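You operate a simulated robot arm through the tools that you are given. There is no shell and no other tool. Be economical: measure what you need, move in short steps, check, and stop when the job is done.

Carry out the task below with a simulated two-armed robot. There is one attempt and no reset: what you move stays moved.

TASK
Measure the acidity of the green-band cup and mark the acidity card.
Fine: cup on the sample seat; leave the probe in it. Set down upright: what you pick out. Where these are worked on the way, their far stop is far enough and under half their travel is too little: white probe.

It is judged by the outcome, as a careful person would: the job done as asked, and still so three seconds after it is handed in. It fails if anything else is knocked over, pushed out of place, dropped, spilled or broken.

THE ROBOT
Two 7-joint arms with fingered hands on one trunk, on a base that drives. Base frame: it is fixed to the floor where the robot stands at the start and does not move with it; the origin is under the middle of the robot, x ahead of it, y to its left, z up. Lengths are in mm, angles in rad, forces in N, time in s.
The left shoulder is at the start at [20, 123, 1137], the right one opposite. With the tool pointing down near the work surface each hand reaches from about 180 to 500 mm from the robot's upright axis, wherever it stands, measured 20 degrees to its own side. Places, roughly: acidity meter [500, -600, 1000]; blue slider [600, -600, 1100]; green slider [300, 200, 700]; orange slider [400, -1100, 700]; purple slider [400, -700, 700]; sample seat of the acidity meter [600, -800, 900]; set button [400, -700, 900]; white probe [600, -600, 1000]; yellow slider [300, -200, 700]. Payload 2.4 kg a hand.
Tool frame (each hand has its own): the origin (TCP) lies between the finger pads and is the grasp point; the fingertips stand 17 mm ahead of it; z points along the fingers, y is the line along which they close. Largest opening 88 mm; the body of the gripper starts 47 mm behind the TCP. The gripper is a hand of 3 fingers: y runs from the thumb to the fingers, the wrist lies at [0, 0, -165] in the tool frame, and closing takes about 1.5 s.
Orientation is told as [roll, pitch, yaw] about the base's x, y, z axes, in that order, counted from this pose: with the fingers straight down and closing along the base's y, the tool's x points along the base's -x, its y along +y and its z along -z.

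THE INTERFACE
- The arms move only by the tool arm_command. It takes "left_increments", "right_increments" or both (then of equal length, played together; a hand with none holds still); each is text: rows parted by semicolons, each of 7 numbers parted by spaces: the shift along the base's x, y, z in units of 30 mm (1.0 is 30 mm), then the turn, a rotation vector about the base's x, y, z in units of 8 degrees (1.0 is 8 degrees), then the finger opening in mm, from 0 to 88. In form: dx dy dz rx ry rz gripper; .... A call has 1 to 12 rows; each row shifts and turns the commanded pose from where the row before left it. A call with a number of a shift or a turn outside -1 to 1 is refused whole. Rows are played at 5 a second. More than 50 mm and 0.15 rad between two rows, or a gripper value outside its range, and nothing of the call is played. A pose out of reach is approached as far as the arm can. The call stops where the force on the tool passes 90 N (or 10 N more than at its start, if that is more) or the arm is blocked; 0.2 s more then pass. Each finger travels about 45 mm/s and halts on what it meets, pressing with about 27 N; the grip force reading is that of the motor and also rises with nothing between the fingers. The clock runs only during rows and for 0.2 s after the last one: add rows that do not move to give the fingers time. It gives the time, the measured TCP pose, the force on the tool (base axes), the opening and the grip force at its end, in the units of the frame above (readings bear some noise), with the torque about the TCP (base axes, N m) and any sound that the robot's microphone picked up.
- Cameras (640 x 400 px; columns grow to the right, rows downward): "scene" is now at [36.2, -35.8, 1594]; the picture's right is [-0.50, -0.87, 0.00], its down [-0.72, 0.41, -0.56] and it looks along [0.49, -0.28, -0.83] (base axes); focal length 282 px, centre (320, 200). "left" rides on the left gripper at [-52, 5, -66] in its tool frame; the picture's right is [-0.08, -1.00, 0.00], its down [0.78, -0.07, -0.62] and it looks along [0.62, -0.05, 0.78] (tool axes); focal length 243 px, centre (320, 200). "right" rides on the right gripper at [52, 4, -66] in its tool frame; the picture's right is [-0.08, 1.00, 0.00], its down [-0.78, -0.07, -0.62] and it looks along [-0.62, -0.05, 0.78] (tool axes); focal length 243 px, centre (320, 200). There is no depth. A picture from a camera that has moved, and an enlarged one, comes with that camera's place and axes in the base frame and with its lens. The place of the scene camera against the robot may be out by one fixed shift of up to 12 mm in any direction.
- get_image(camera): a new picture of that camera. It takes no simulated time.
- lift_body(by): slides the trunk up (or, below 0, down) by that many mm; the arms and the scene camera ride with it, the base frame stays. It gives what a move gives, with no picture.
- drive_base(legs): drives the robot by 1 to 6 legs, each [ahead, left, turn to the left] in mm, mm and rad, along the robot's own axes; the way and the turn of a leg run together, so that a leg with both is an arc; at most 1500 mm and 3.142 rad a leg. The arms and the cameras ride along, it lands a little off, and it stops where it bumps. It gives what a move gives.
- hand_shape(shape, hand): the hand has 3 fingers and takes this shape, open, in about a second: jaw (thumb against the fingers, like two jaws); tri (thumb and two fingers); tip (a fingertip pinch); poke (one finger out to press); point (the index stretched); flat (the hand flat); cup (the hand cupped); fist (a fist). The gripper value then closes the fingers along that shape, each until it touches; the sizes above hold for jaw. It gives what a move gives, with no picture.
- aim_head(pan, tilt): turns the head with the scene camera to pan (to the left, within 2.094 rad either way) and tilt (down, from -0.506 to 1.204), counted from straight ahead of the robot. It gives what a move gives.
- close_up(camera, box): a new picture of the part [left, top, right, bottom] of that camera's present view, enlarged. It takes no simulated time.
- job_done(): hands the job in; it is judged then, once.

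Go step by step. Nothing tells you exact positions but the pictures and the camera data: compare them with the known pose of the tool, close in by small moves and look again before you grip or let go. The budget is 120 turns and 108 pictures, counting those below and the enlarged ones. Unless the task says otherwise, let go and move clear before handing in, and close with one line.

The tools are called after "Emit:" as a command line: name --argument value ..., lists and objects as JSON in quotes. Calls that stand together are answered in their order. arm_command: Moves the arms, as the interface text tells. Its arguments: {"type":"object","properties":{"left_increments":{"type":"string"},"right_increments":{"type":"string"}},"required":[]} The other tools are called the same way: lift_body (by) slides the trunk up or down; hand_shape (shape, hand) gives the hand a shape; drive_base (legs) drives the base; aim_head (pan, tilt) turns the head that bears the scene camera; get_image (camera) takes a picture; close_up (camera, box) takes an enlarged picture of a part of a camera's view; job_done () hands the job in.

At the start:

```text
t: 0.0
left_eef_pos: [272.6, -40.8, 1263.0]
left_orientation: [0.001, -0.002, 0.002]
left_contact_force: [0.8, 0.2, 0.5]
left_ft_torque: [-0.01, -0.01, -0.03]
left_width: 87.9
left_grip_force: 0.0
left_shape: jaw
right_eef_pos: [206.4, -309.2, 1265.0]
right_orientation: [0.002, -0.001, 0.0]
right_contact_force: [-0.3, 0.5, 0.1]
right_ft_torque: [-0.03, 0.01, 0.02]
right_width: 87.8
right_grip_force: 0.0
right_shape: jaw
trunk travel left (down, up): [-350.0, 480.0]
robot x, y, heading: [0.2, 1.1, 0.0]
head pan, tilt: [-0.52, 0.972]
```

scene: 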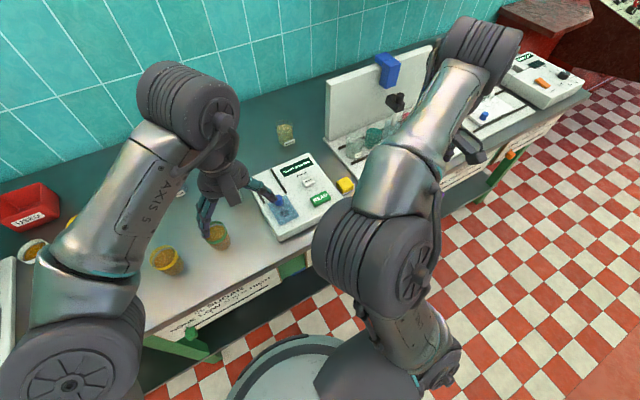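
right: 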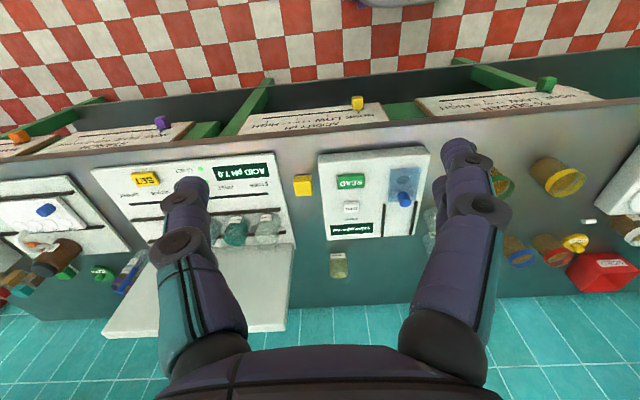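
left: 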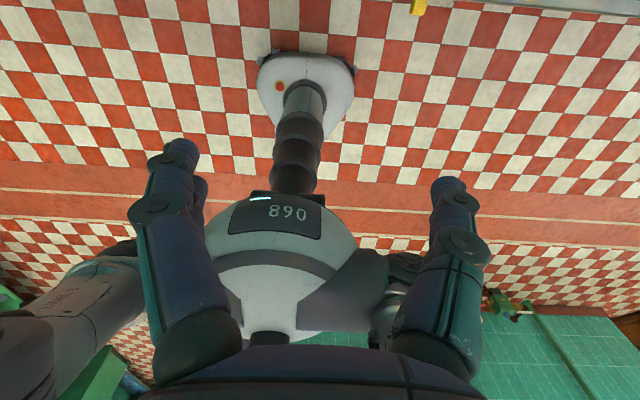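

I see a bench with several instruments: an acidity meter right of centre, and cups at the left. I'll look around with the head first.

Emit:
close_up --camera "right" --box '[80, 80, 400, 280]'

Emit:
close_up --camera "right" --box '[400, 100, 640, 300]'

Emit:
aim_head --pan -1.0 --tilt 0.7

Emit:
get_image --camera "scene"

Emit:
aim_head --pan 0.2 --tilt 0.9

Emit:
get_image --camera "scene"

```text
2.00 times, centred on (240, 180) of right
camera zoom: at [155.2, -305.1, 1330.2], right [0.08, 1.0, 0.0], down [0.78, -0.07, 0.62], along [0.62, -0.05, -0.78], focal length 485 px, centre (480, 240)
```

zoom: 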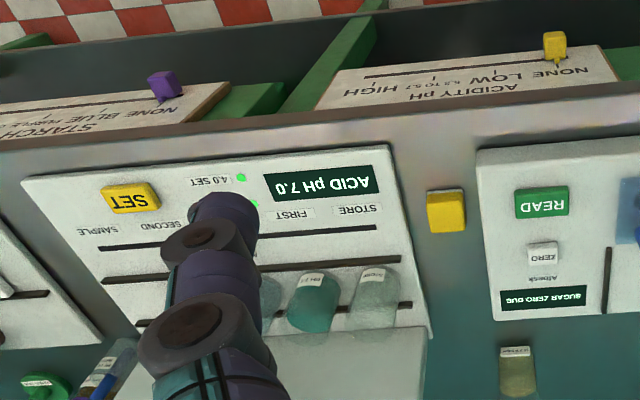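

```text
2.00 times, centred on (520, 200) of right
camera zoom: at [155.2, -305.1, 1330.2], right [0.08, 1.0, 0.0], down [0.78, -0.07, 0.62], along [0.62, -0.05, -0.78], focal length 485 px, centre (-80, 200)
```

zoom: 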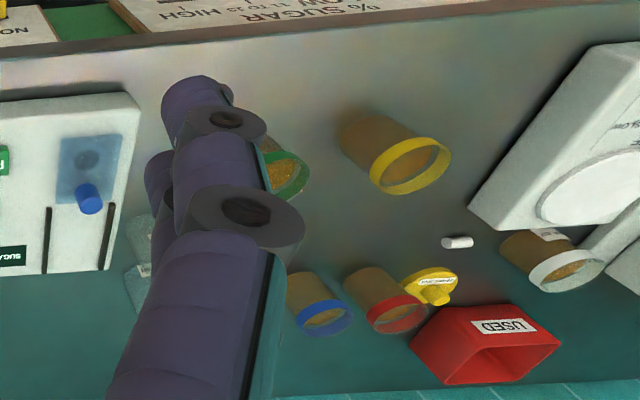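

```text
t: 0.9
left_eef_pos: [274.0, -39.7, 1262.1]
left_orientation: [-0.001, 0.0, 0.002]
left_contact_force: [0.2, 0.1, 0.5]
left_ft_torque: [-0.01, 0.0, 0.03]
left_width: 88.2
left_grip_force: 0.1
left_shape: jaw
right_eef_pos: [207.3, -310.1, 1263.6]
right_orientation: [0.001, 0.0, 0.001]
right_contact_force: [0.1, -0.4, -0.1]
right_ft_torque: [-0.02, -0.03, 0.02]
right_width: 87.7
right_grip_force: 0.1
right_shape: jaw
trunk travel left (down, up): [-350.0, 480.0]
robot x, y, heading: [1.3, 2.8, 0.0]
head pan, tilt: [-1.0, 0.7]
```

```text
102 pictures are left
camera scene: at [20.3, -71.8, 1615.4], right [-0.84, -0.54, 0.0], down [-0.35, 0.54, -0.76], along [0.41, -0.64, -0.64], focal length 282 px, centre (320, 200)
```

scene: 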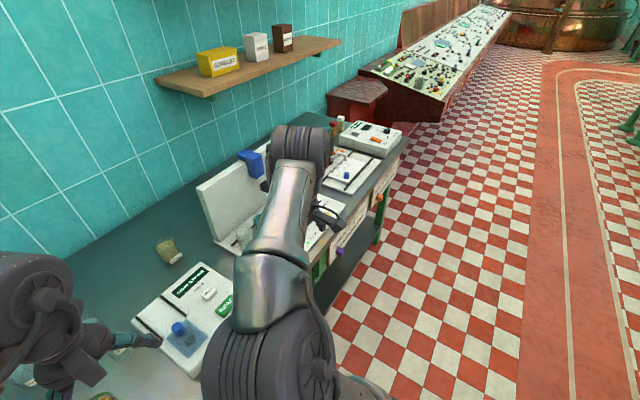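

```text
t: 2.3
left_eef_pos: [274.0, -39.8, 1262.8]
left_orientation: [0.0, -0.002, 0.001]
left_contact_force: [-0.2, 0.3, 0.6]
left_ft_torque: [0.01, -0.01, 0.0]
left_width: 88.0
left_grip_force: 0.1
left_shape: jaw
right_eef_pos: [207.0, -310.0, 1264.1]
right_orientation: [0.001, 0.002, 0.001]
right_contact_force: [0.4, 0.1, 0.0]
right_ft_torque: [0.02, 0.02, 0.01]
right_width: 88.2
right_grip_force: 0.1
right_shape: jaw
trunk travel left (down, up): [-350.0, 480.0]
robot x, y, heading: [1.2, 1.4, 0.005]
head pan, tilt: [0.201, 0.901]
```

```text
101 pictures are left
camera scene: at [48.3, 14.7, 1599.3], right [0.2, -0.98, 0.0], down [-0.77, -0.16, -0.62], along [0.61, 0.12, -0.78], focal length 282 px, centre (320, 200)
```

scene: 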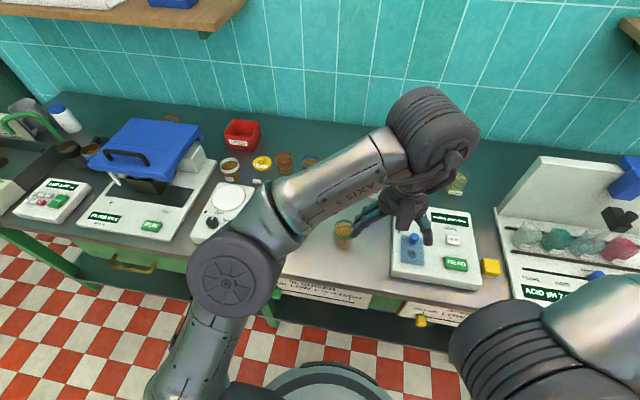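

The cup with a green band is behind the left hand, and the meter is to the right. I'll back off and slide right to study the meter and the cards.

Emit:
drive_base --legs '[[-250, 0, 0], [0, -550, 0]]'

Emit:
aim_head --pan 0.0 --tilt 0.65

Emit:
get_image --camera "scene"

Emit:
get_image --camera "right"

Emit:
get_image --camera "left"

```text
t: 6.9
left_eef_pos: [23.4, -587.7, 1263.2]
left_orientation: [0.001, -0.003, 0.0]
left_contact_force: [-0.7, 0.7, 0.5]
left_ft_torque: [-0.02, -0.02, 0.01]
left_width: 88.1
left_grip_force: 0.1
left_shape: jaw
right_eef_pos: [-41.9, -856.3, 1263.9]
right_orientation: [-0.002, 0.0, -0.002]
right_contact_force: [1.0, 0.3, 0.6]
right_ft_torque: [0.0, -0.01, 0.01]
right_width: 88.0
right_grip_force: 0.2
right_shape: jaw
trunk travel left (down, up): [-350.0, 480.0]
robot x, y, heading: [-249.9, -546.5, -0.001]
head pan, tilt: [0.201, 0.901]
```

```text
t: 7.7
left_eef_pos: [24.3, -586.9, 1262.8]
left_orientation: [-0.001, -0.001, 0.0]
left_contact_force: [0.0, -0.2, 0.0]
left_ft_torque: [0.0, -0.03, 0.02]
left_width: 87.9
left_grip_force: 0.1
left_shape: jaw
right_eef_pos: [-41.7, -856.4, 1264.2]
right_orientation: [0.0, -0.001, -0.001]
right_contact_force: [-0.3, 0.1, -0.2]
right_ft_torque: [-0.01, 0.02, -0.02]
right_width: 87.9
right_grip_force: 0.1
right_shape: jaw
trunk travel left (down, up): [-350.0, 480.0]
robot x, y, heading: [-247.1, -544.7, -0.0]
head pan, tilt: [0.0, 0.649]
```

```text
100 pictures are left
camera scene: at [-187.9, -546.9, 1619.7], right [0.0, -1.0, 0.0], down [-0.61, 0.0, -0.8], along [0.8, 0.0, -0.61], focal length 282 px, centre (320, 200)
```

scene: 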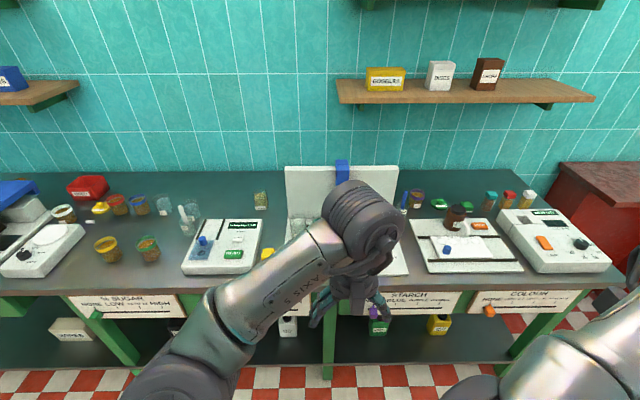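

```text
99 pictures are left
camera right: at [-94.2, -851.8, 1330.2], right [0.09, 1.0, 0.0], down [0.78, -0.07, 0.62], along [0.62, -0.05, -0.78], focal length 243 px, centre (320, 200)
```

right: 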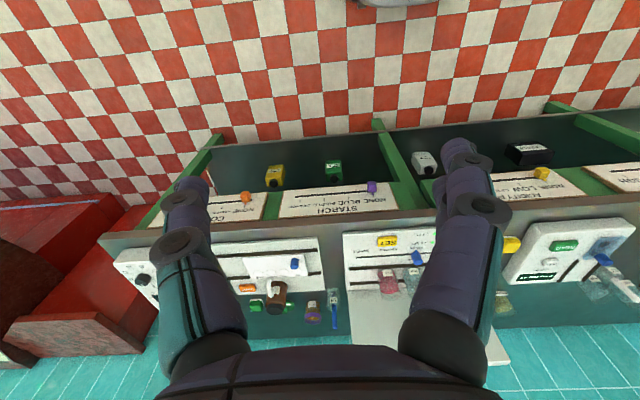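

```text
98 pictures are left
camera left: at [75.4, -582.9, 1329.7], right [0.08, -1.0, 0.0], down [-0.78, -0.07, 0.62], along [-0.62, -0.05, -0.78], focal length 243 px, centre (320, 200)
```

left: 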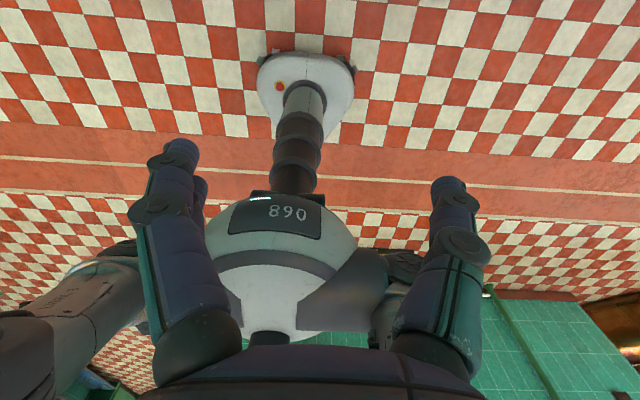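

The left arm blocks the meter; I'll swing it further left.

Emit:
arm_command --left_increments "0 1 0 0 0 0 88;0 1 0 0 0 0 88;0 1 0 0 0 0 88;0 1 0 0 0 0 88;0 1 0 0 0 0 88;0 1 0 0 0 0 88;0 1 0 0 0 0 88;0 1 0 0 0 0 88;0 1 0 0 0 0 88;0 1 0 0 0 0 88;0 1 0 0 0 0 88;0 1 0 0 0 0 88"

Emit:
get_image --camera "scene"

Emit:
close_up --camera "scene" --box '[270, 140, 430, 290]'

Emit:
close_up --camera "scene" --box '[60, 160, 280, 300]'

```text
t: 10.2
left_eef_pos: [24.3, -226.8, 1263.8]
left_orientation: [-0.002, -0.002, 0.0]
left_contact_force: [0.5, 0.2, 0.8]
left_ft_torque: [-0.01, -0.02, -0.01]
left_width: 87.8
left_grip_force: 0.2
left_shape: jaw
right_eef_pos: [-42.2, -856.0, 1263.1]
right_orientation: [0.001, 0.0, -0.002]
right_contact_force: [-0.7, 0.0, -0.4]
right_ft_torque: [-0.02, 0.02, 0.0]
right_width: 87.8
right_grip_force: 0.0
right_shape: jaw
trunk travel left (down, up): [-350.0, 480.0]
robot x, y, heading: [-246.3, -549.7, -0.004]
head pan, tilt: [0.0, 0.649]
```

```text
97 pictures are left
camera scene: at [-188.0, -546.4, 1619.8], right [0.0, -1.0, 0.0], down [-0.6, 0.0, -0.8], along [0.8, 0.0, -0.6], focal length 282 px, centre (320, 200)
```

scene: 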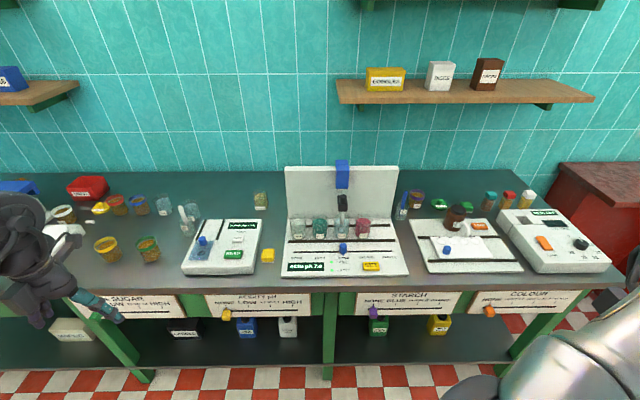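

```text
2.67 times, centred on (350, 215) of scene
camera zoom: at [-188.0, -546.4, 1619.8], right [0.0, -1.0, 0.0], down [-0.6, 0.0, -0.8], along [0.8, 0.0, -0.6], focal length 752 px, centre (240, 160)
```

zoom: 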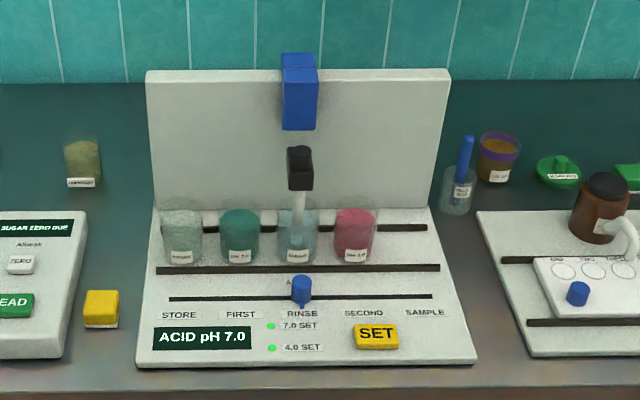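

```text
2.86 times, centred on (170, 230) of scene
camera zoom: at [-188.0, -546.4, 1619.8], right [0.0, -1.0, 0.0], down [-0.6, 0.0, -0.8], along [0.8, 0.0, -0.6], focal length 806 px, centre (749, 114)
```

zoom: 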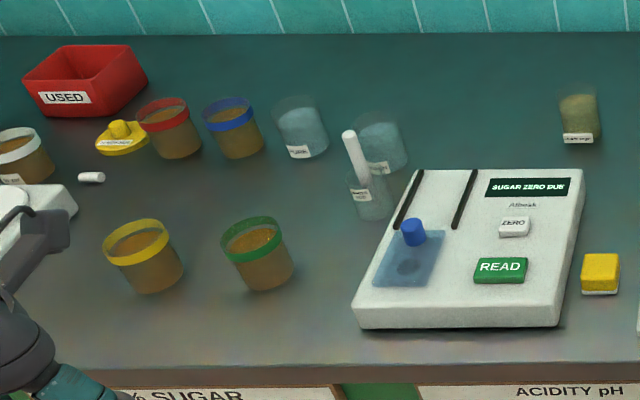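

The green-band cup is at about (479, 40), rim at about z 935. The meter shows pH 7.0 with both set lamps lit and the probe in RINSE. Next I read the card, then drive so the right hand can reach the cup.

Emit:
close_up --camera "scene" --box '[195, 280, 325, 330]'

Emit:
drive_base --legs '[[0, 740, 0], [300, 0, 0]]'

Emit:
get_image --camera "right"

Emit:
get_image --camera "scene"

```text
4.92 times, centred on (260, 305) of scene
camera zoom: at [-188.0, -546.4, 1619.8], right [0.0, -1.0, 0.0], down [-0.6, 0.0, -0.8], along [0.8, 0.0, -0.6], focal length 1388 px, centre (615, -317)
```

zoom: 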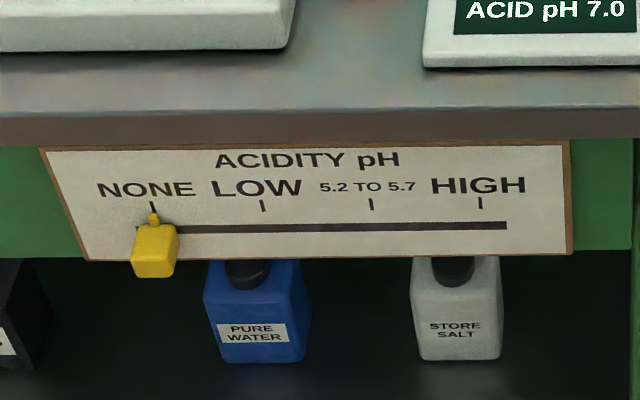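

```text
t: 15.8
left_eef_pos: [325.9, 497.3, 1263.9]
left_orientation: [0.0, -0.001, 0.005]
left_contact_force: [1.4, -0.4, -0.7]
left_ft_torque: [0.0, 0.02, -0.01]
left_width: 87.7
left_grip_force: 0.1
left_shape: jaw
right_eef_pos: [262.7, -131.2, 1263.1]
right_orientation: [0.001, 0.0, 0.004]
right_contact_force: [0.3, -0.1, 0.6]
right_ft_torque: [0.01, 0.02, -0.04]
right_width: 87.9
right_grip_force: 0.1
right_shape: jaw
trunk travel left (down, up): [-350.0, 480.0]
robot x, y, heading: [53.0, 176.6, 0.003]
head pan, tilt: [0.0, 0.649]
```

```text
93 pictures are left
camera right: at [210.9, -127.1, 1330.2], right [0.08, 1.0, 0.0], down [0.78, -0.06, 0.62], along [0.62, -0.05, -0.78], focal length 243 px, centre (320, 200)
```

right: 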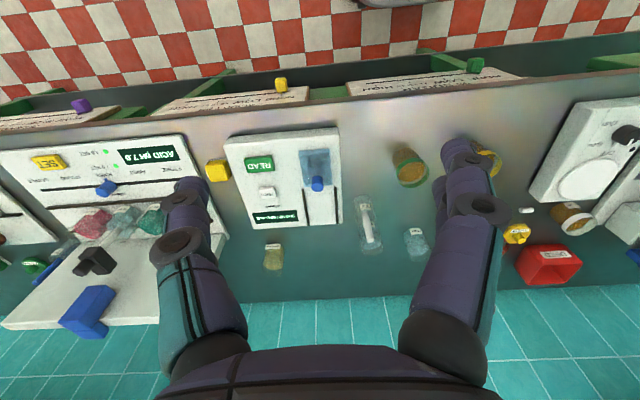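

```text
92 pictures are left
camera scene: at [116.1, 177.4, 1619.7], right [0.0, -1.0, 0.0], down [-0.61, 0.0, -0.8], along [0.8, 0.0, -0.61], focal length 282 px, centre (320, 200)
```

scene: 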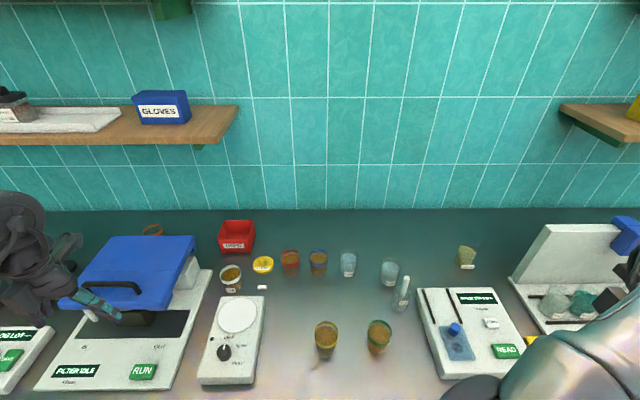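

Card: yellow slider, NONE / LOW / 5.2–5.7 / HIGH. The cup is at about (480, 32). I'll bring the right hand above it, turned so the fingers close along x.

Emit:
arm_command --right_increments ".606 .453 -.44 0 0 -.9375 88;.606 .453 -.44 0 0 -.9375 88;.606 .453 -.44 0 0 -.9375 88;.606 .453 -.44 0 0 -.9375 88;.606 .453 -.44 0 0 -.9375 88;.606 .453 -.44 0 0 -.9375 88;.606 .453 -.44 0 0 -.9375 88;.606 .453 -.44 0 0 -.9375 88;.606 .453 -.44 0 0 -.9375 88;.606 .453 -.44 0 0 -.9375 88;.606 .453 -.44 0 0 -.9375 88;.606 .453 -.44 0 0 -.9375 88"

Emit:
get_image --camera "right"

Emit:
get_image --camera "scene"

```text
t: 18.4
left_eef_pos: [325.2, 498.1, 1264.1]
left_orientation: [-0.001, -0.001, 0.004]
left_contact_force: [0.6, -1.2, -0.7]
left_ft_torque: [0.01, -0.02, 0.01]
left_width: 88.0
left_grip_force: 0.1
left_shape: jaw
right_eef_pos: [480.1, 32.4, 1104.5]
right_orientation: [0.001, 0.0, -1.569]
right_contact_force: [-0.5, -0.2, -0.3]
right_ft_torque: [0.0, 0.04, -0.01]
right_width: 87.8
right_grip_force: 0.0
right_shape: jaw
trunk travel left (down, up): [-350.0, 480.0]
robot x, y, heading: [51.0, 178.4, 0.007]
head pan, tilt: [0.0, 0.649]
```

```text
91 pictures are left
camera right: at [484.0, 84.9, 1170.7], right [1.0, -0.08, 0.0], down [-0.07, -0.78, 0.62], along [-0.05, -0.62, -0.78], focal length 243 px, centre (320, 200)
```

right: 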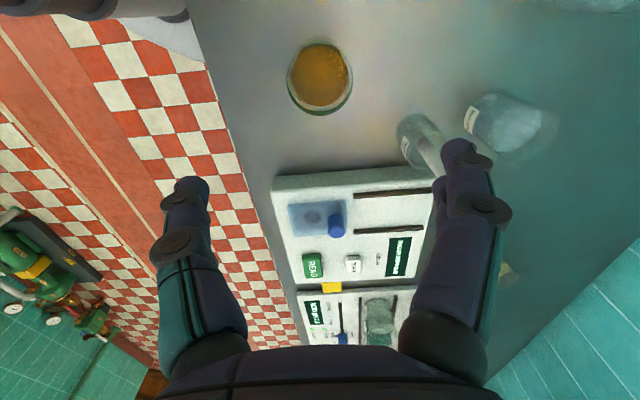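

```text
90 pictures are left
camera scene: at [115.5, 177.5, 1619.7], right [0.0, -1.0, 0.0], down [-0.61, 0.0, -0.8], along [0.8, 0.0, -0.61], focal length 282 px, centre (320, 200)
```

scene: 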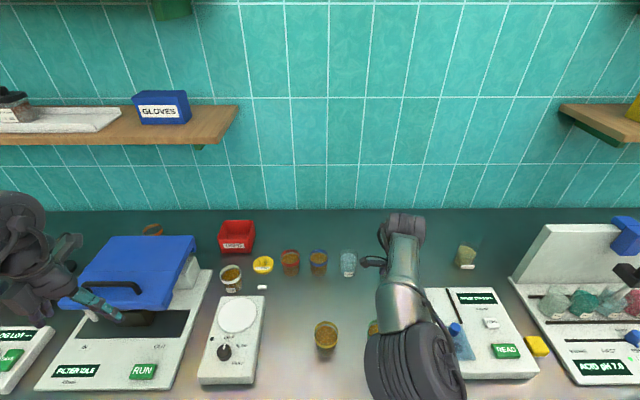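

The hand is centred over the cup. I'll descend to just above the rim and look.

Emit:
arm_command --right_increments "0 .05 -.9 0 0 0 88;0 .05 -.9 0 0 0 88;0 0 -.9 0 0 0 88;0 0 -.9 0 0 0 88;0 0 -.9 0 0 0 88"

Emit:
get_image --camera "right"

```text
t: 19.6
left_eef_pos: [324.4, 498.2, 1264.5]
left_orientation: [0.0, -0.002, 0.003]
left_contact_force: [-0.4, 0.2, 0.0]
left_ft_torque: [0.0, -0.01, 0.01]
left_width: 87.7
left_grip_force: 0.1
left_shape: jaw
right_eef_pos: [479.4, 34.8, 970.8]
right_orientation: [-0.002, 0.001, -1.567]
right_contact_force: [1.4, 0.0, 0.1]
right_ft_torque: [0.02, -0.02, 0.01]
right_width: 87.8
right_grip_force: 0.0
right_shape: jaw
trunk travel left (down, up): [-350.0, 480.0]
robot x, y, heading: [55.3, 176.3, 0.002]
head pan, tilt: [0.0, 0.649]
```

```text
89 pictures are left
camera right: at [484.1, 86.9, 1036.9], right [1.0, -0.08, 0.0], down [-0.06, -0.78, 0.62], along [-0.05, -0.62, -0.78], focal length 243 px, centre (320, 200)
```

right: 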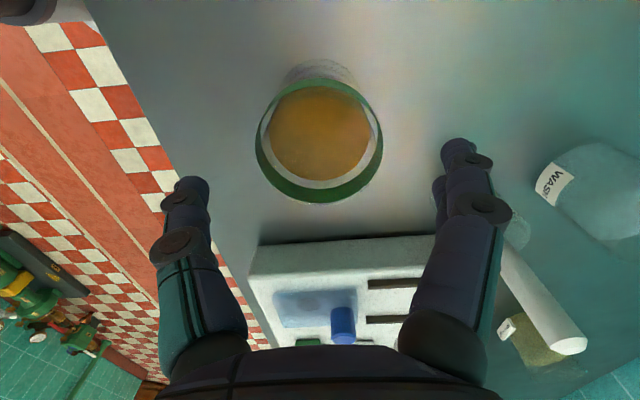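

Emit:
arm_command --right_increments "0 .08 -.65 0 0 0 88;0 0 -.65 0 0 0 88;0 0 -.65 0 0 0 88;0 0 0 0 0 0 50;0 0 0 0 0 0 40;0 0 0 0 0 0 40;0 0 0 0 0 0 40;0 0 0 0 0 0 40;0 0 0 0 0 0 40;0 0 0 0 0 0 40"

Emit:
get_image --camera "right"

```text
t: 21.9
left_eef_pos: [324.4, 497.6, 1263.3]
left_orientation: [-0.001, -0.002, 0.006]
left_contact_force: [-0.2, 0.1, -0.1]
left_ft_torque: [0.0, -0.02, 0.02]
left_width: 87.8
left_grip_force: 0.1
left_shape: jaw
right_eef_pos: [480.9, 36.2, 912.6]
right_orientation: [0.002, -0.002, -1.569]
right_contact_force: [-0.6, 0.3, -0.2]
right_ft_torque: [0.03, 0.01, -0.01]
right_width: 46.0
right_grip_force: 26.9
right_shape: jaw
trunk travel left (down, up): [-350.0, 480.0]
robot x, y, heading: [53.4, 174.3, 0.002]
head pan, tilt: [0.0, 0.649]
```

```text
88 pictures are left
camera right: at [485.6, 89.1, 978.9], right [1.0, -0.08, 0.0], down [-0.06, -0.78, 0.62], along [-0.05, -0.62, -0.78], focal length 243 px, centre (320, 200)
```

right: 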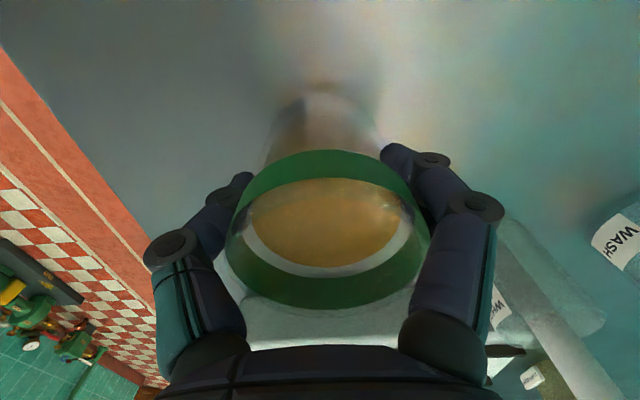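

Gripped; lifting gently.

Emit:
arm_command --right_increments "0 0 .3 0 0 0 40;0 0 .5 0 0 0 40;0 0 .6 0 0 0 40;0 0 .6 0 0 0 40;0 0 .6 0 0 0 40;0 0 .6 0 0 0 40;0 0 .6 0 0 0 40;0 0 .6 0 0 0 40;0 0 .6 0 0 0 40;0 0 .6 0 0 0 40"

Emit:
get_image --camera "right"

```text
t: 24.1
left_eef_pos: [325.6, 497.0, 1264.6]
left_orientation: [-0.001, -0.002, 0.006]
left_contact_force: [1.2, -0.4, -0.4]
left_ft_torque: [0.03, 0.02, 0.0]
left_width: 87.8
left_grip_force: 0.1
left_shape: jaw
right_eef_pos: [479.7, 36.6, 1081.3]
right_orientation: [-0.001, -0.002, -1.567]
right_contact_force: [0.7, 0.4, -1.6]
right_ft_torque: [0.03, 0.0, 0.0]
right_width: 45.8
right_grip_force: 26.9
right_shape: jaw
trunk travel left (down, up): [-350.0, 480.0]
robot x, y, heading: [55.8, 177.6, 0.0]
head pan, tilt: [0.0, 0.649]
```

```text
87 pictures are left
camera right: at [484.9, 90.0, 1146.8], right [1.0, -0.08, 0.0], down [-0.06, -0.78, 0.62], along [-0.05, -0.62, -0.78], focal length 243 px, centre (320, 200)
```

right: 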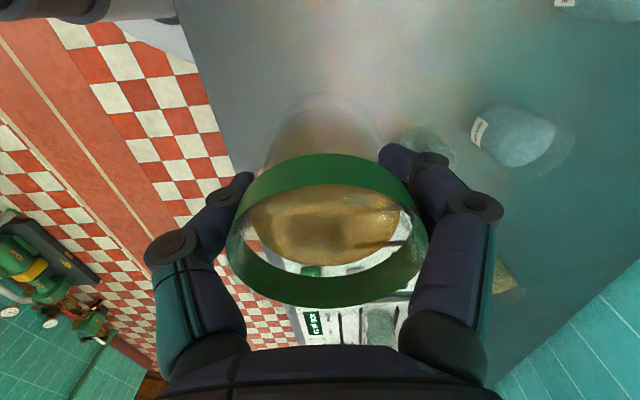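

Cup lifted. I pull it in towards the body, then drive over to the meter.

Emit:
arm_command --right_increments "-.5 -.6 .2 0 0 0 40;-.5 -.6 .2 0 0 0 40;-.5 -.6 .2 0 0 0 40;-.5 -.6 .2 0 0 0 40;-.5 -.6 .2 0 0 0 40;-.5 -.6 .2 0 0 0 40"

Emit:
drive_base --legs '[[-80, 0, 0], [0, -400, 0], [0, -400, 0]]'

Emit:
get_image --camera "scene"

Emit:
get_image --camera "right"

```text
t: 25.4
left_eef_pos: [324.9, 497.1, 1263.9]
left_orientation: [0.0, -0.002, 0.006]
left_contact_force: [-1.2, 0.7, 0.0]
left_ft_torque: [-0.03, 0.03, -0.01]
left_width: 88.1
left_grip_force: 0.1
left_shape: jaw
right_eef_pos: [389.6, -70.2, 1116.2]
right_orientation: [0.001, 0.0, -1.569]
right_contact_force: [0.7, 0.2, -2.2]
right_ft_torque: [-0.02, -0.01, -0.02]
right_width: 45.6
right_grip_force: 27.3
right_shape: jaw
trunk travel left (down, up): [-350.0, 480.0]
robot x, y, heading: [53.1, 179.3, 0.002]
head pan, tilt: [0.0, 0.649]
```

```text
t: 30.7
left_eef_pos: [244.4, -295.1, 1264.6]
left_orientation: [0.0, -0.002, 0.009]
left_contact_force: [0.6, 0.0, 0.0]
left_ft_torque: [-0.01, 0.0, -0.01]
left_width: 87.8
left_grip_force: 0.0
left_shape: jaw
right_eef_pos: [312.7, -863.6, 1116.2]
right_orientation: [0.0, 0.0, -1.564]
right_contact_force: [0.6, -1.2, -1.3]
right_ft_torque: [0.01, 0.03, 0.01]
right_width: 45.4
right_grip_force: 26.7
right_shape: jaw
trunk travel left (down, up): [-350.0, 480.0]
robot x, y, heading: [-24.5, -617.8, 0.008]
head pan, tilt: [0.0, 0.649]
```

```text
86 pictures are left
camera scene: at [36.2, -617.7, 1619.7], right [0.01, -1.0, 0.0], down [-0.6, 0.0, -0.8], along [0.8, 0.01, -0.6], focal length 282 px, centre (320, 200)
```

scene: 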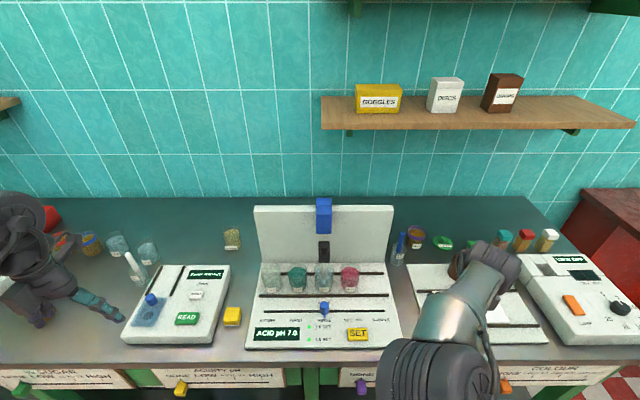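

```text
85 pictures are left
camera right: at [317.3, -811.1, 1182.9], right [1.0, -0.08, 0.0], down [-0.06, -0.78, 0.62], along [-0.05, -0.62, -0.78], focal length 243 px, centre (320, 200)
```

right: 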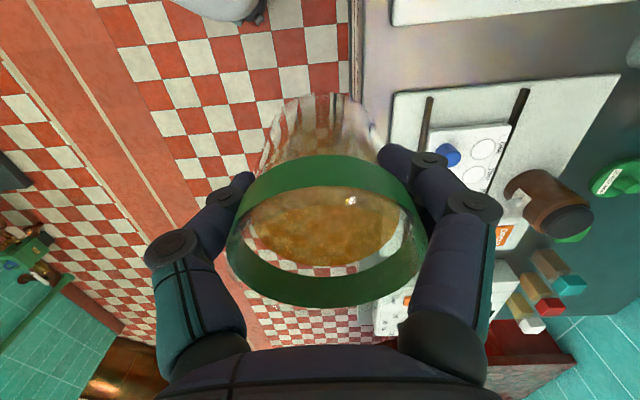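

Emit:
close_up --camera "scene" --box '[230, 190, 410, 355]'

Emit:
close_up --camera "scene" --box '[320, 255, 410, 325]'

```text
2.42 times, centred on (320, 272) of scene
camera zoom: at [36.2, -617.7, 1619.7], right [0.01, -1.0, 0.0], down [-0.6, 0.0, -0.8], along [0.8, 0.01, -0.6], focal length 684 px, centre (320, 24)
```

zoom: 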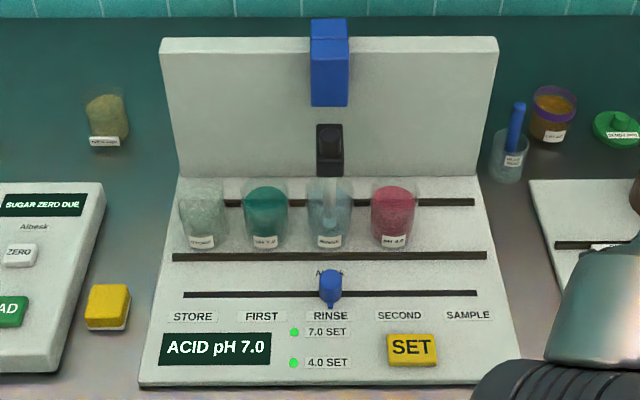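

```text
5.71 times, centred on (365, 290) of scene
camera zoom: at [36.2, -617.7, 1619.7], right [0.01, -1.0, 0.0], down [-0.6, 0.0, -0.8], along [0.8, 0.01, -0.6], focal length 1611 px, centre (63, -314)
```

zoom: 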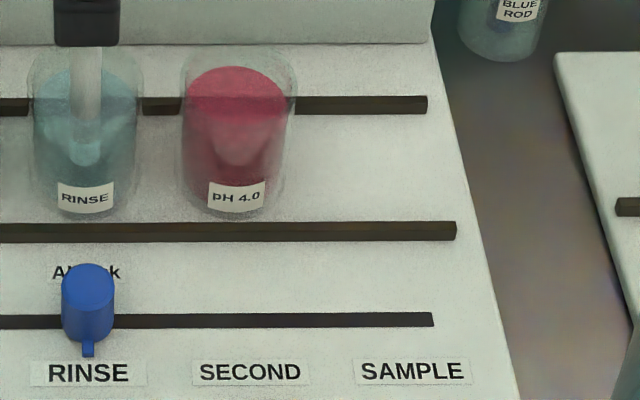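

Seat line: cups are about 80 mm apart, so the SAMPLE spot should be about (571, -786). I'll drive nearer and see how far the base can go.

Emit:
drive_base --legs '[[120, 0, -0.008]]'

Emit:
get_image --camera "scene"

```text
t: 31.9
left_eef_pos: [367.3, -297.7, 1263.9]
left_orientation: [0.0, 0.0, 0.002]
left_contact_force: [0.3, 0.6, 0.1]
left_ft_torque: [-0.02, -0.03, 0.01]
left_width: 88.3
left_grip_force: 0.0
left_shape: jaw
right_eef_pos: [430.3, -864.9, 1117.3]
right_orientation: [-0.002, 0.001, -1.571]
right_contact_force: [0.0, -0.4, -2.6]
right_ft_torque: [0.04, 0.0, -0.01]
right_width: 45.4
right_grip_force: 27.0
right_shape: jaw
trunk travel left (down, up): [-350.0, 480.0]
robot x, y, heading: [94.1, -616.0, 0.004]
head pan, tilt: [0.0, 0.649]
```

```text
82 pictures are left
camera scene: at [156.9, -616.8, 1619.6], right [0.0, -1.0, 0.0], down [-0.61, 0.0, -0.8], along [0.8, 0.0, -0.61], focal length 282 px, centre (320, 200)
```

scene: 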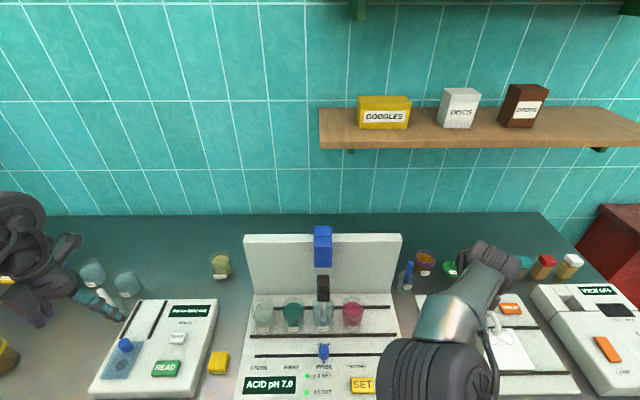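

Emit:
drive_base --legs '[[35, 0, 0]]'

Emit:
aim_head --pan -0.3 --tilt 1.0

Emit:
get_image --camera "scene"

```text
t: 32.8
left_eef_pos: [403.2, -296.4, 1264.6]
left_orientation: [-0.003, 0.0, 0.002]
left_contact_force: [0.7, 0.5, 0.3]
left_ft_torque: [-0.02, 0.0, 0.0]
left_width: 88.0
left_grip_force: 0.0
left_shape: jaw
right_eef_pos: [468.2, -864.3, 1117.2]
right_orientation: [-0.002, 0.001, -1.57]
right_contact_force: [-0.5, 0.5, -2.4]
right_ft_torque: [0.02, 0.03, 0.01]
right_width: 45.5
right_grip_force: 27.0
right_shape: jaw
trunk travel left (down, up): [-350.0, 480.0]
robot x, y, heading: [131.2, -616.3, -0.002]
head pan, tilt: [0.0, 0.649]
```

```text
t: 33.6
left_eef_pos: [402.2, -296.8, 1263.8]
left_orientation: [-0.003, -0.003, 0.002]
left_contact_force: [0.0, 0.3, -0.2]
left_ft_torque: [-0.01, -0.01, 0.0]
left_width: 87.9
left_grip_force: 0.0
left_shape: jaw
right_eef_pos: [465.4, -864.2, 1117.1]
right_orientation: [0.001, -0.002, -1.57]
right_contact_force: [-0.4, 0.2, -1.7]
right_ft_torque: [0.05, 0.01, 0.02]
right_width: 45.4
right_grip_force: 26.5
right_shape: jaw
trunk travel left (down, up): [-350.0, 480.0]
robot x, y, heading: [129.3, -621.2, -0.003]
head pan, tilt: [-0.3, 1.0]
```

```text
81 pictures are left
camera scene: at [170.6, -637.3, 1592.1], right [-0.29, -0.96, 0.0], down [-0.8, 0.25, -0.54], along [0.52, -0.16, -0.84], focal length 282 px, centre (320, 200)
```

scene: 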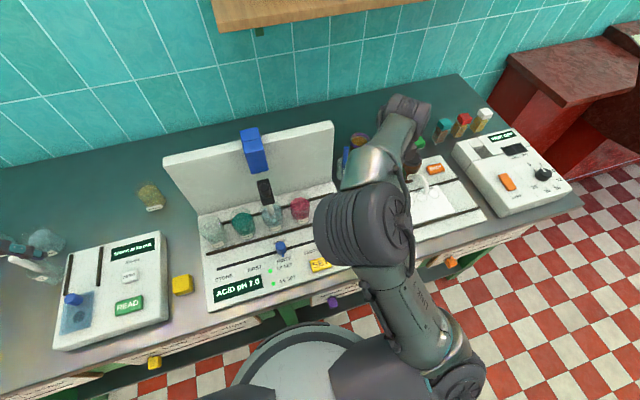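

Base is close enough now. I'll turn the left hand to point forward so its camera can watch the seat and the probe.

Emit:
arm_command --left_increments ".133 -.3 -.25 0 -.9375 0 88;.133 -.3 -.25 0 -.9375 0 88;.133 -.3 -.25 0 -.9375 0 88;.133 -.3 -.25 0 -.9375 0 88;.133 -.3 -.25 0 -.9375 0 88;.133 -.3 -.25 0 -.9375 0 88;.133 -.3 -.25 0 -.9375 0 88;.133 -.3 -.25 0 -.9375 0 88;.133 -.3 -.25 0 -.9375 0 88;.133 -.3 -.25 0 -.9375 0 88;.133 -.3 -.25 0 -.9375 0 88;.133 -.3 -.25 0 -.9375 0 88"

Emit:
get_image --camera "left"

```text
t: 36.2
left_eef_pos: [492.7, -391.6, 1200.9]
left_orientation: [-1.868, -1.567, 1.867]
left_contact_force: [-0.3, -0.6, -1.1]
left_ft_torque: [-0.03, -0.01, 0.0]
left_width: 87.9
left_grip_force: 0.1
left_shape: jaw
left hand out of reach, approached as far as the arm can: row 10, 11, 12
right_eef_pos: [465.8, -864.8, 1116.8]
right_orientation: [0.0, -0.001, -1.574]
right_contact_force: [0.4, 0.4, -0.9]
right_ft_torque: [0.0, 0.0, -0.04]
right_width: 45.6
right_grip_force: 27.1
right_shape: jaw
trunk travel left (down, up): [-350.0, 480.0]
robot x, y, heading: [126.3, -617.8, -0.002]
head pan, tilt: [-0.3, 1.0]
```

```text
80 pictures are left
camera left: at [425.8, -387.5, 1253.1], right [0.0, -1.0, 0.09], down [-0.62, -0.07, -0.78], along [0.78, -0.06, -0.62], focal length 243 px, centre (320, 200)
```

left: 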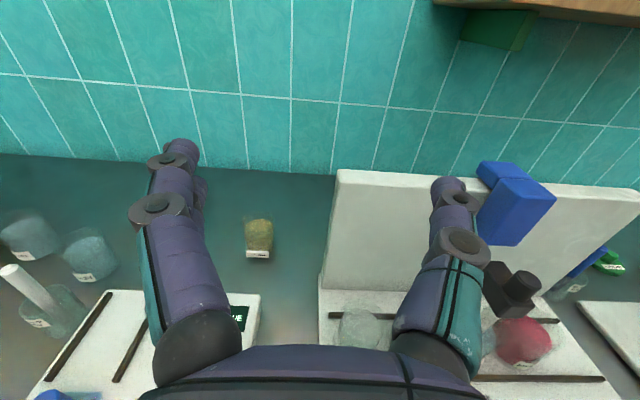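

Emit:
arm_command --left_increments "0 -.5 0 0 0 -1 88;0 -.5 0 0 0 -1 88;0 -.5 0 0 0 -1 88;0 -.5 0 0 0 -1 88;0 -.5 0 0 0 -1 88"

Emit:
get_image --camera "left"

```text
t: 37.4
left_eef_pos: [492.4, -467.0, 1199.6]
left_orientation: [-1.975, -1.568, 1.273]
left_contact_force: [1.1, -0.3, 0.1]
left_ft_torque: [0.0, 0.02, -0.01]
left_width: 88.1
left_grip_force: 0.1
left_shape: jaw
right_eef_pos: [466.4, -864.1, 1116.1]
right_orientation: [0.002, 0.0, -1.572]
right_contact_force: [0.2, -0.7, -2.1]
right_ft_torque: [-0.03, 0.01, 0.0]
right_width: 45.6
right_grip_force: 27.3
right_shape: jaw
trunk travel left (down, up): [-350.0, 480.0]
robot x, y, heading: [132.6, -615.5, 0.003]
head pan, tilt: [-0.3, 1.0]
```

```text
79 pictures are left
camera left: at [444.2, -421.0, 1252.5], right [-0.64, -0.76, 0.09], down [-0.52, 0.35, -0.78], along [0.56, -0.55, -0.62], focal length 243 px, centre (320, 200)
```

left: 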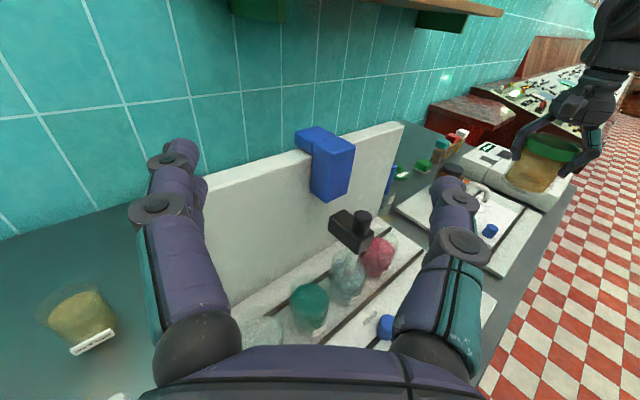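

Emit:
close_up --camera "left" --box '[280, 190, 460, 310]'

```text
3.33 times, centred on (370, 250) of left
camera zoom: at [444.2, -421.0, 1252.5], right [-0.64, -0.76, 0.09], down [-0.52, 0.35, -0.78], along [0.56, -0.55, -0.62], focal length 809 px, centre (153, 33)
```

zoom: 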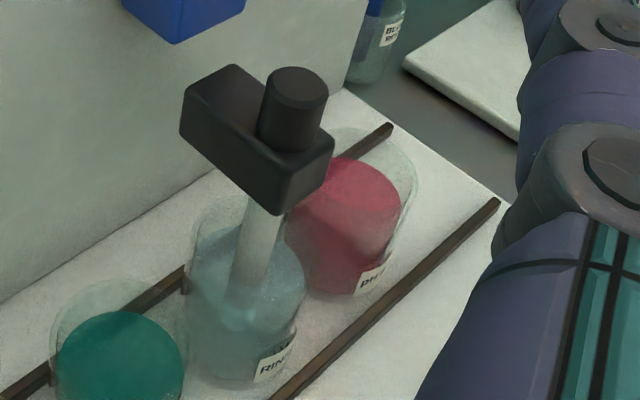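

From the left camera: plate top about z 882, cups centred at x≈565 spaced 80 mm, so the seat is about (567, -785). Moving the cup above it.

Emit:
arm_command --right_increments ".56 .44 0 0 0 0 40;.56 .44 0 0 0 0 40;.56 .44 0 0 0 0 40;.56 .44 0 0 0 0 40;.56 .44 0 0 0 0 40;.56 .44 0 0 0 0 40;0 0 -.5 0 0 0 40;0 0 -.8 0 0 0 40;0 0 -.8 0 0 0 40"

Emit:
get_image --camera "left"

Emit:
get_image --camera "right"

```text
t: 39.4
left_eef_pos: [492.1, -466.9, 1199.6]
left_orientation: [-2.151, -1.568, 1.453]
left_contact_force: [-0.1, 0.0, 0.2]
left_ft_torque: [-0.01, 0.05, 0.0]
left_width: 87.8
left_grip_force: 0.0
left_shape: jaw
right_eef_pos: [566.2, -783.9, 1052.2]
right_orientation: [0.001, 0.001, -1.57]
right_contact_force: [0.6, -0.3, -2.4]
right_ft_torque: [0.03, 0.02, -0.01]
right_width: 44.9
right_grip_force: 27.4
right_shape: jaw
trunk travel left (down, up): [-350.0, 480.0]
robot x, y, heading: [127.2, -616.9, 0.002]
head pan, tilt: [-0.3, 1.0]
```

```text
77 pictures are left
camera left: at [444.1, -420.9, 1252.5], right [-0.64, -0.76, 0.09], down [-0.52, 0.35, -0.78], along [0.57, -0.55, -0.62], focal length 243 px, centre (320, 200)
```

left: 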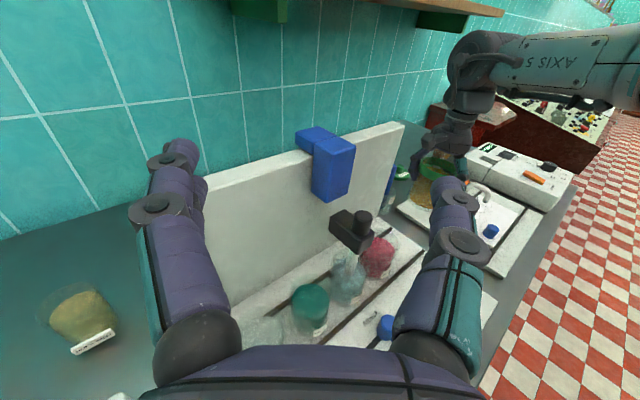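

```text
76 pictures are left
camera right: at [571.6, -732.1, 1119.9], right [1.0, -0.08, 0.0], down [-0.07, -0.78, 0.62], along [-0.05, -0.62, -0.78], focal length 243 px, centre (320, 200)
```

right: 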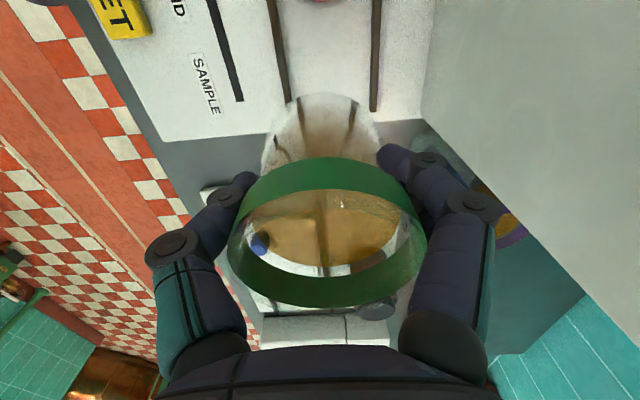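

Emit:
arm_command --right_increments ".15 .1 -.6 0 0 0 40;0 0 -.7 0 0 0 40;0 0 -.7 0 0 0 40;0 0 -.7 0 0 0 40;0 0 -.7 0 0 0 40"

Emit:
get_image --camera "right"

Emit:
get_image --camera "left"

```text
t: 40.6
left_eef_pos: [491.5, -466.7, 1199.4]
left_orientation: [-2.123, -1.568, 1.423]
left_contact_force: [0.0, 0.3, 0.0]
left_ft_torque: [0.02, 0.0, 0.0]
left_width: 87.8
left_grip_force: 0.1
left_shape: jaw
right_eef_pos: [570.9, -783.6, 952.7]
right_orientation: [-0.002, 0.0, -1.57]
right_contact_force: [0.1, 0.1, -1.9]
right_ft_torque: [0.01, 0.03, -0.05]
right_width: 44.8
right_grip_force: 27.1
right_shape: jaw
trunk travel left (down, up): [-350.0, 480.0]
robot x, y, heading: [130.4, -619.8, -0.002]
head pan, tilt: [-0.3, 1.0]
```

```text
75 pictures are left
camera right: at [576.3, -730.8, 1018.6], right [1.0, -0.08, 0.0], down [-0.07, -0.78, 0.62], along [-0.05, -0.62, -0.78], focal length 243 px, centre (320, 200)
```

right: 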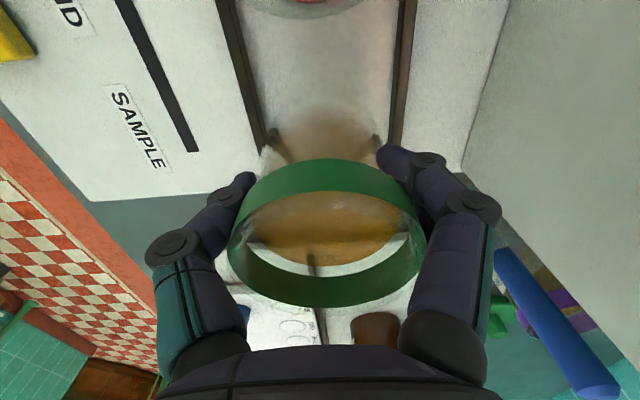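

```text
74 pictures are left
camera left: at [444.2, -421.0, 1252.5], right [-0.64, -0.76, 0.09], down [-0.52, 0.35, -0.78], along [0.57, -0.55, -0.62], focal length 243 px, centre (320, 200)
```

left: 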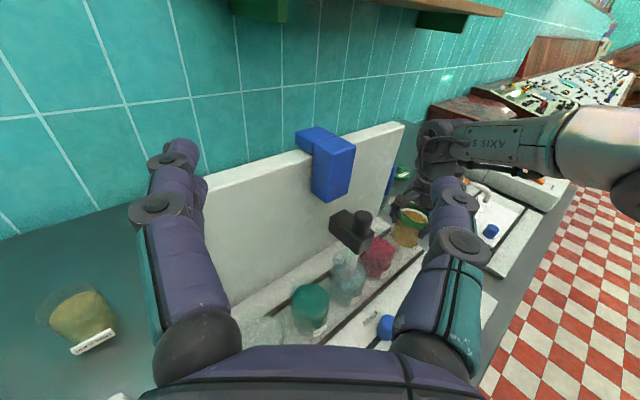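

Lined up with the other cups. Lowering in small steps until contact.

Emit:
arm_command --right_increments "0 0 -.25 0 0 0 40;0 0 -.2 0 0 0 40"

Emit:
arm_command --right_increments "0 0 -.08 0 0 0 40"

Emit:
arm_command --right_increments "0 0 -.06 0 0 0 40"

```text
t: 41.2
left_eef_pos: [492.8, -467.5, 1199.7]
left_orientation: [-2.174, -1.567, 1.477]
left_contact_force: [-0.3, 0.0, 0.4]
left_ft_torque: [0.0, 0.0, 0.05]
left_width: 88.0
left_grip_force: 0.1
left_shape: jaw
right_eef_pos: [571.3, -783.3, 938.3]
right_orientation: [0.001, 0.001, -1.57]
right_contact_force: [0.1, 0.6, -2.6]
right_ft_torque: [0.05, -0.01, -0.02]
right_width: 44.7
right_grip_force: 26.9
right_shape: jaw
trunk travel left (down, up): [-350.0, 480.0]
robot x, y, heading: [130.2, -615.6, 0.001]
head pan, tilt: [-0.3, 1.0]
```

```text
t: 41.6
left_eef_pos: [491.6, -466.3, 1199.8]
left_orientation: [-2.164, -1.566, 1.464]
left_contact_force: [-0.7, 0.1, 0.0]
left_ft_torque: [0.0, 0.0, -0.01]
left_width: 88.0
left_grip_force: 0.1
left_shape: jaw
right_eef_pos: [571.0, -784.2, 936.0]
right_orientation: [-0.002, -0.001, -1.572]
right_contact_force: [0.3, -0.3, -2.0]
right_ft_torque: [0.0, 0.0, -0.01]
right_width: 44.5
right_grip_force: 27.5
right_shape: jaw
trunk travel left (down, up): [-350.0, 480.0]
robot x, y, heading: [126.7, -616.3, -0.002]
head pan, tilt: [-0.3, 1.0]
```

```text
t: 42.0
left_eef_pos: [491.9, -466.1, 1201.1]
left_orientation: [-2.162, -1.567, 1.46]
left_contact_force: [0.0, 0.3, 0.9]
left_ft_torque: [-0.02, 0.02, 0.03]
left_width: 87.9
left_grip_force: 0.1
left_shape: jaw
right_eef_pos: [570.8, -782.5, 934.0]
right_orientation: [0.0, 0.0, -1.571]
right_contact_force: [-0.5, -0.4, -1.4]
right_ft_torque: [0.02, -0.01, -0.01]
right_width: 44.8
right_grip_force: 26.8
right_shape: jaw
trunk travel left (down, up): [-350.0, 480.0]
robot x, y, heading: [126.5, -617.7, 0.001]
head pan, tilt: [-0.3, 1.0]
```

Emit:
arm_command --right_increments "0 0 -.06 0 0 0 40"

Emit:
arm_command --right_increments "0 0 -.06 0 0 0 40"

Emit:
arm_command --right_increments "0 0 -.06 0 0 0 40"

Emit:
close_up --camera "left" --box '[320, 190, 440, 290]'

```text
t: 42.4
left_eef_pos: [492.3, -467.4, 1199.8]
left_orientation: [-2.155, -1.567, 1.454]
left_contact_force: [-0.2, -0.3, -0.1]
left_ft_torque: [-0.01, -0.02, 0.02]
left_width: 87.9
left_grip_force: 0.1
left_shape: jaw
right_eef_pos: [572.5, -782.7, 932.4]
right_orientation: [-0.001, -0.001, -1.571]
right_contact_force: [-0.1, 0.6, -1.0]
right_ft_torque: [0.03, -0.02, 0.0]
right_width: 44.9
right_grip_force: 26.9
right_shape: jaw
trunk travel left (down, up): [-350.0, 480.0]
robot x, y, heading: [128.9, -615.8, 0.001]
head pan, tilt: [-0.3, 1.0]
```

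```text
t: 42.8
left_eef_pos: [491.7, -466.1, 1199.8]
left_orientation: [-2.145, -1.567, 1.445]
left_contact_force: [0.8, 0.2, -0.4]
left_ft_torque: [0.01, -0.05, 0.02]
left_width: 87.8
left_grip_force: 0.0
left_shape: jaw
right_eef_pos: [571.8, -782.4, 929.8]
right_orientation: [0.0, 0.001, -1.571]
right_contact_force: [0.0, -0.2, -2.4]
right_ft_torque: [0.05, -0.02, 0.0]
right_width: 44.7
right_grip_force: 26.9
right_shape: jaw
trunk travel left (down, up): [-350.0, 480.0]
robot x, y, heading: [128.3, -618.1, -0.0]
head pan, tilt: [-0.3, 1.0]
```

```text
t: 43.2
left_eef_pos: [492.5, -466.2, 1200.0]
left_orientation: [-2.173, -1.567, 1.473]
left_contact_force: [0.1, 0.3, -0.1]
left_ft_torque: [-0.03, 0.02, 0.0]
left_width: 87.9
left_grip_force: 0.0
left_shape: jaw
right_eef_pos: [570.5, -782.6, 929.6]
right_orientation: [0.0, 0.0, -1.57]
right_contact_force: [1.1, 0.6, -0.5]
right_ft_torque: [0.03, -0.01, 0.01]
right_width: 44.6
right_grip_force: 27.1
right_shape: jaw
trunk travel left (down, up): [-350.0, 480.0]
robot x, y, heading: [129.7, -619.5, -0.002]
head pan, tilt: [-0.3, 1.0]
```

```text
4.00 times, centred on (380, 240) of left
camera zoom: at [444.0, -420.8, 1252.6], right [-0.64, -0.76, 0.09], down [-0.52, 0.35, -0.78], along [0.57, -0.55, -0.62], focal length 970 px, centre (80, 40)
```

zoom: 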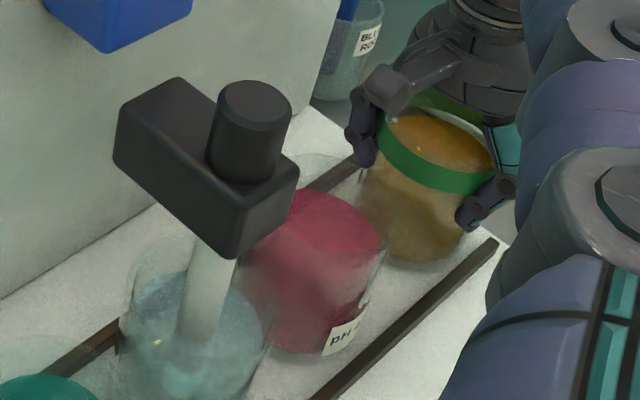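

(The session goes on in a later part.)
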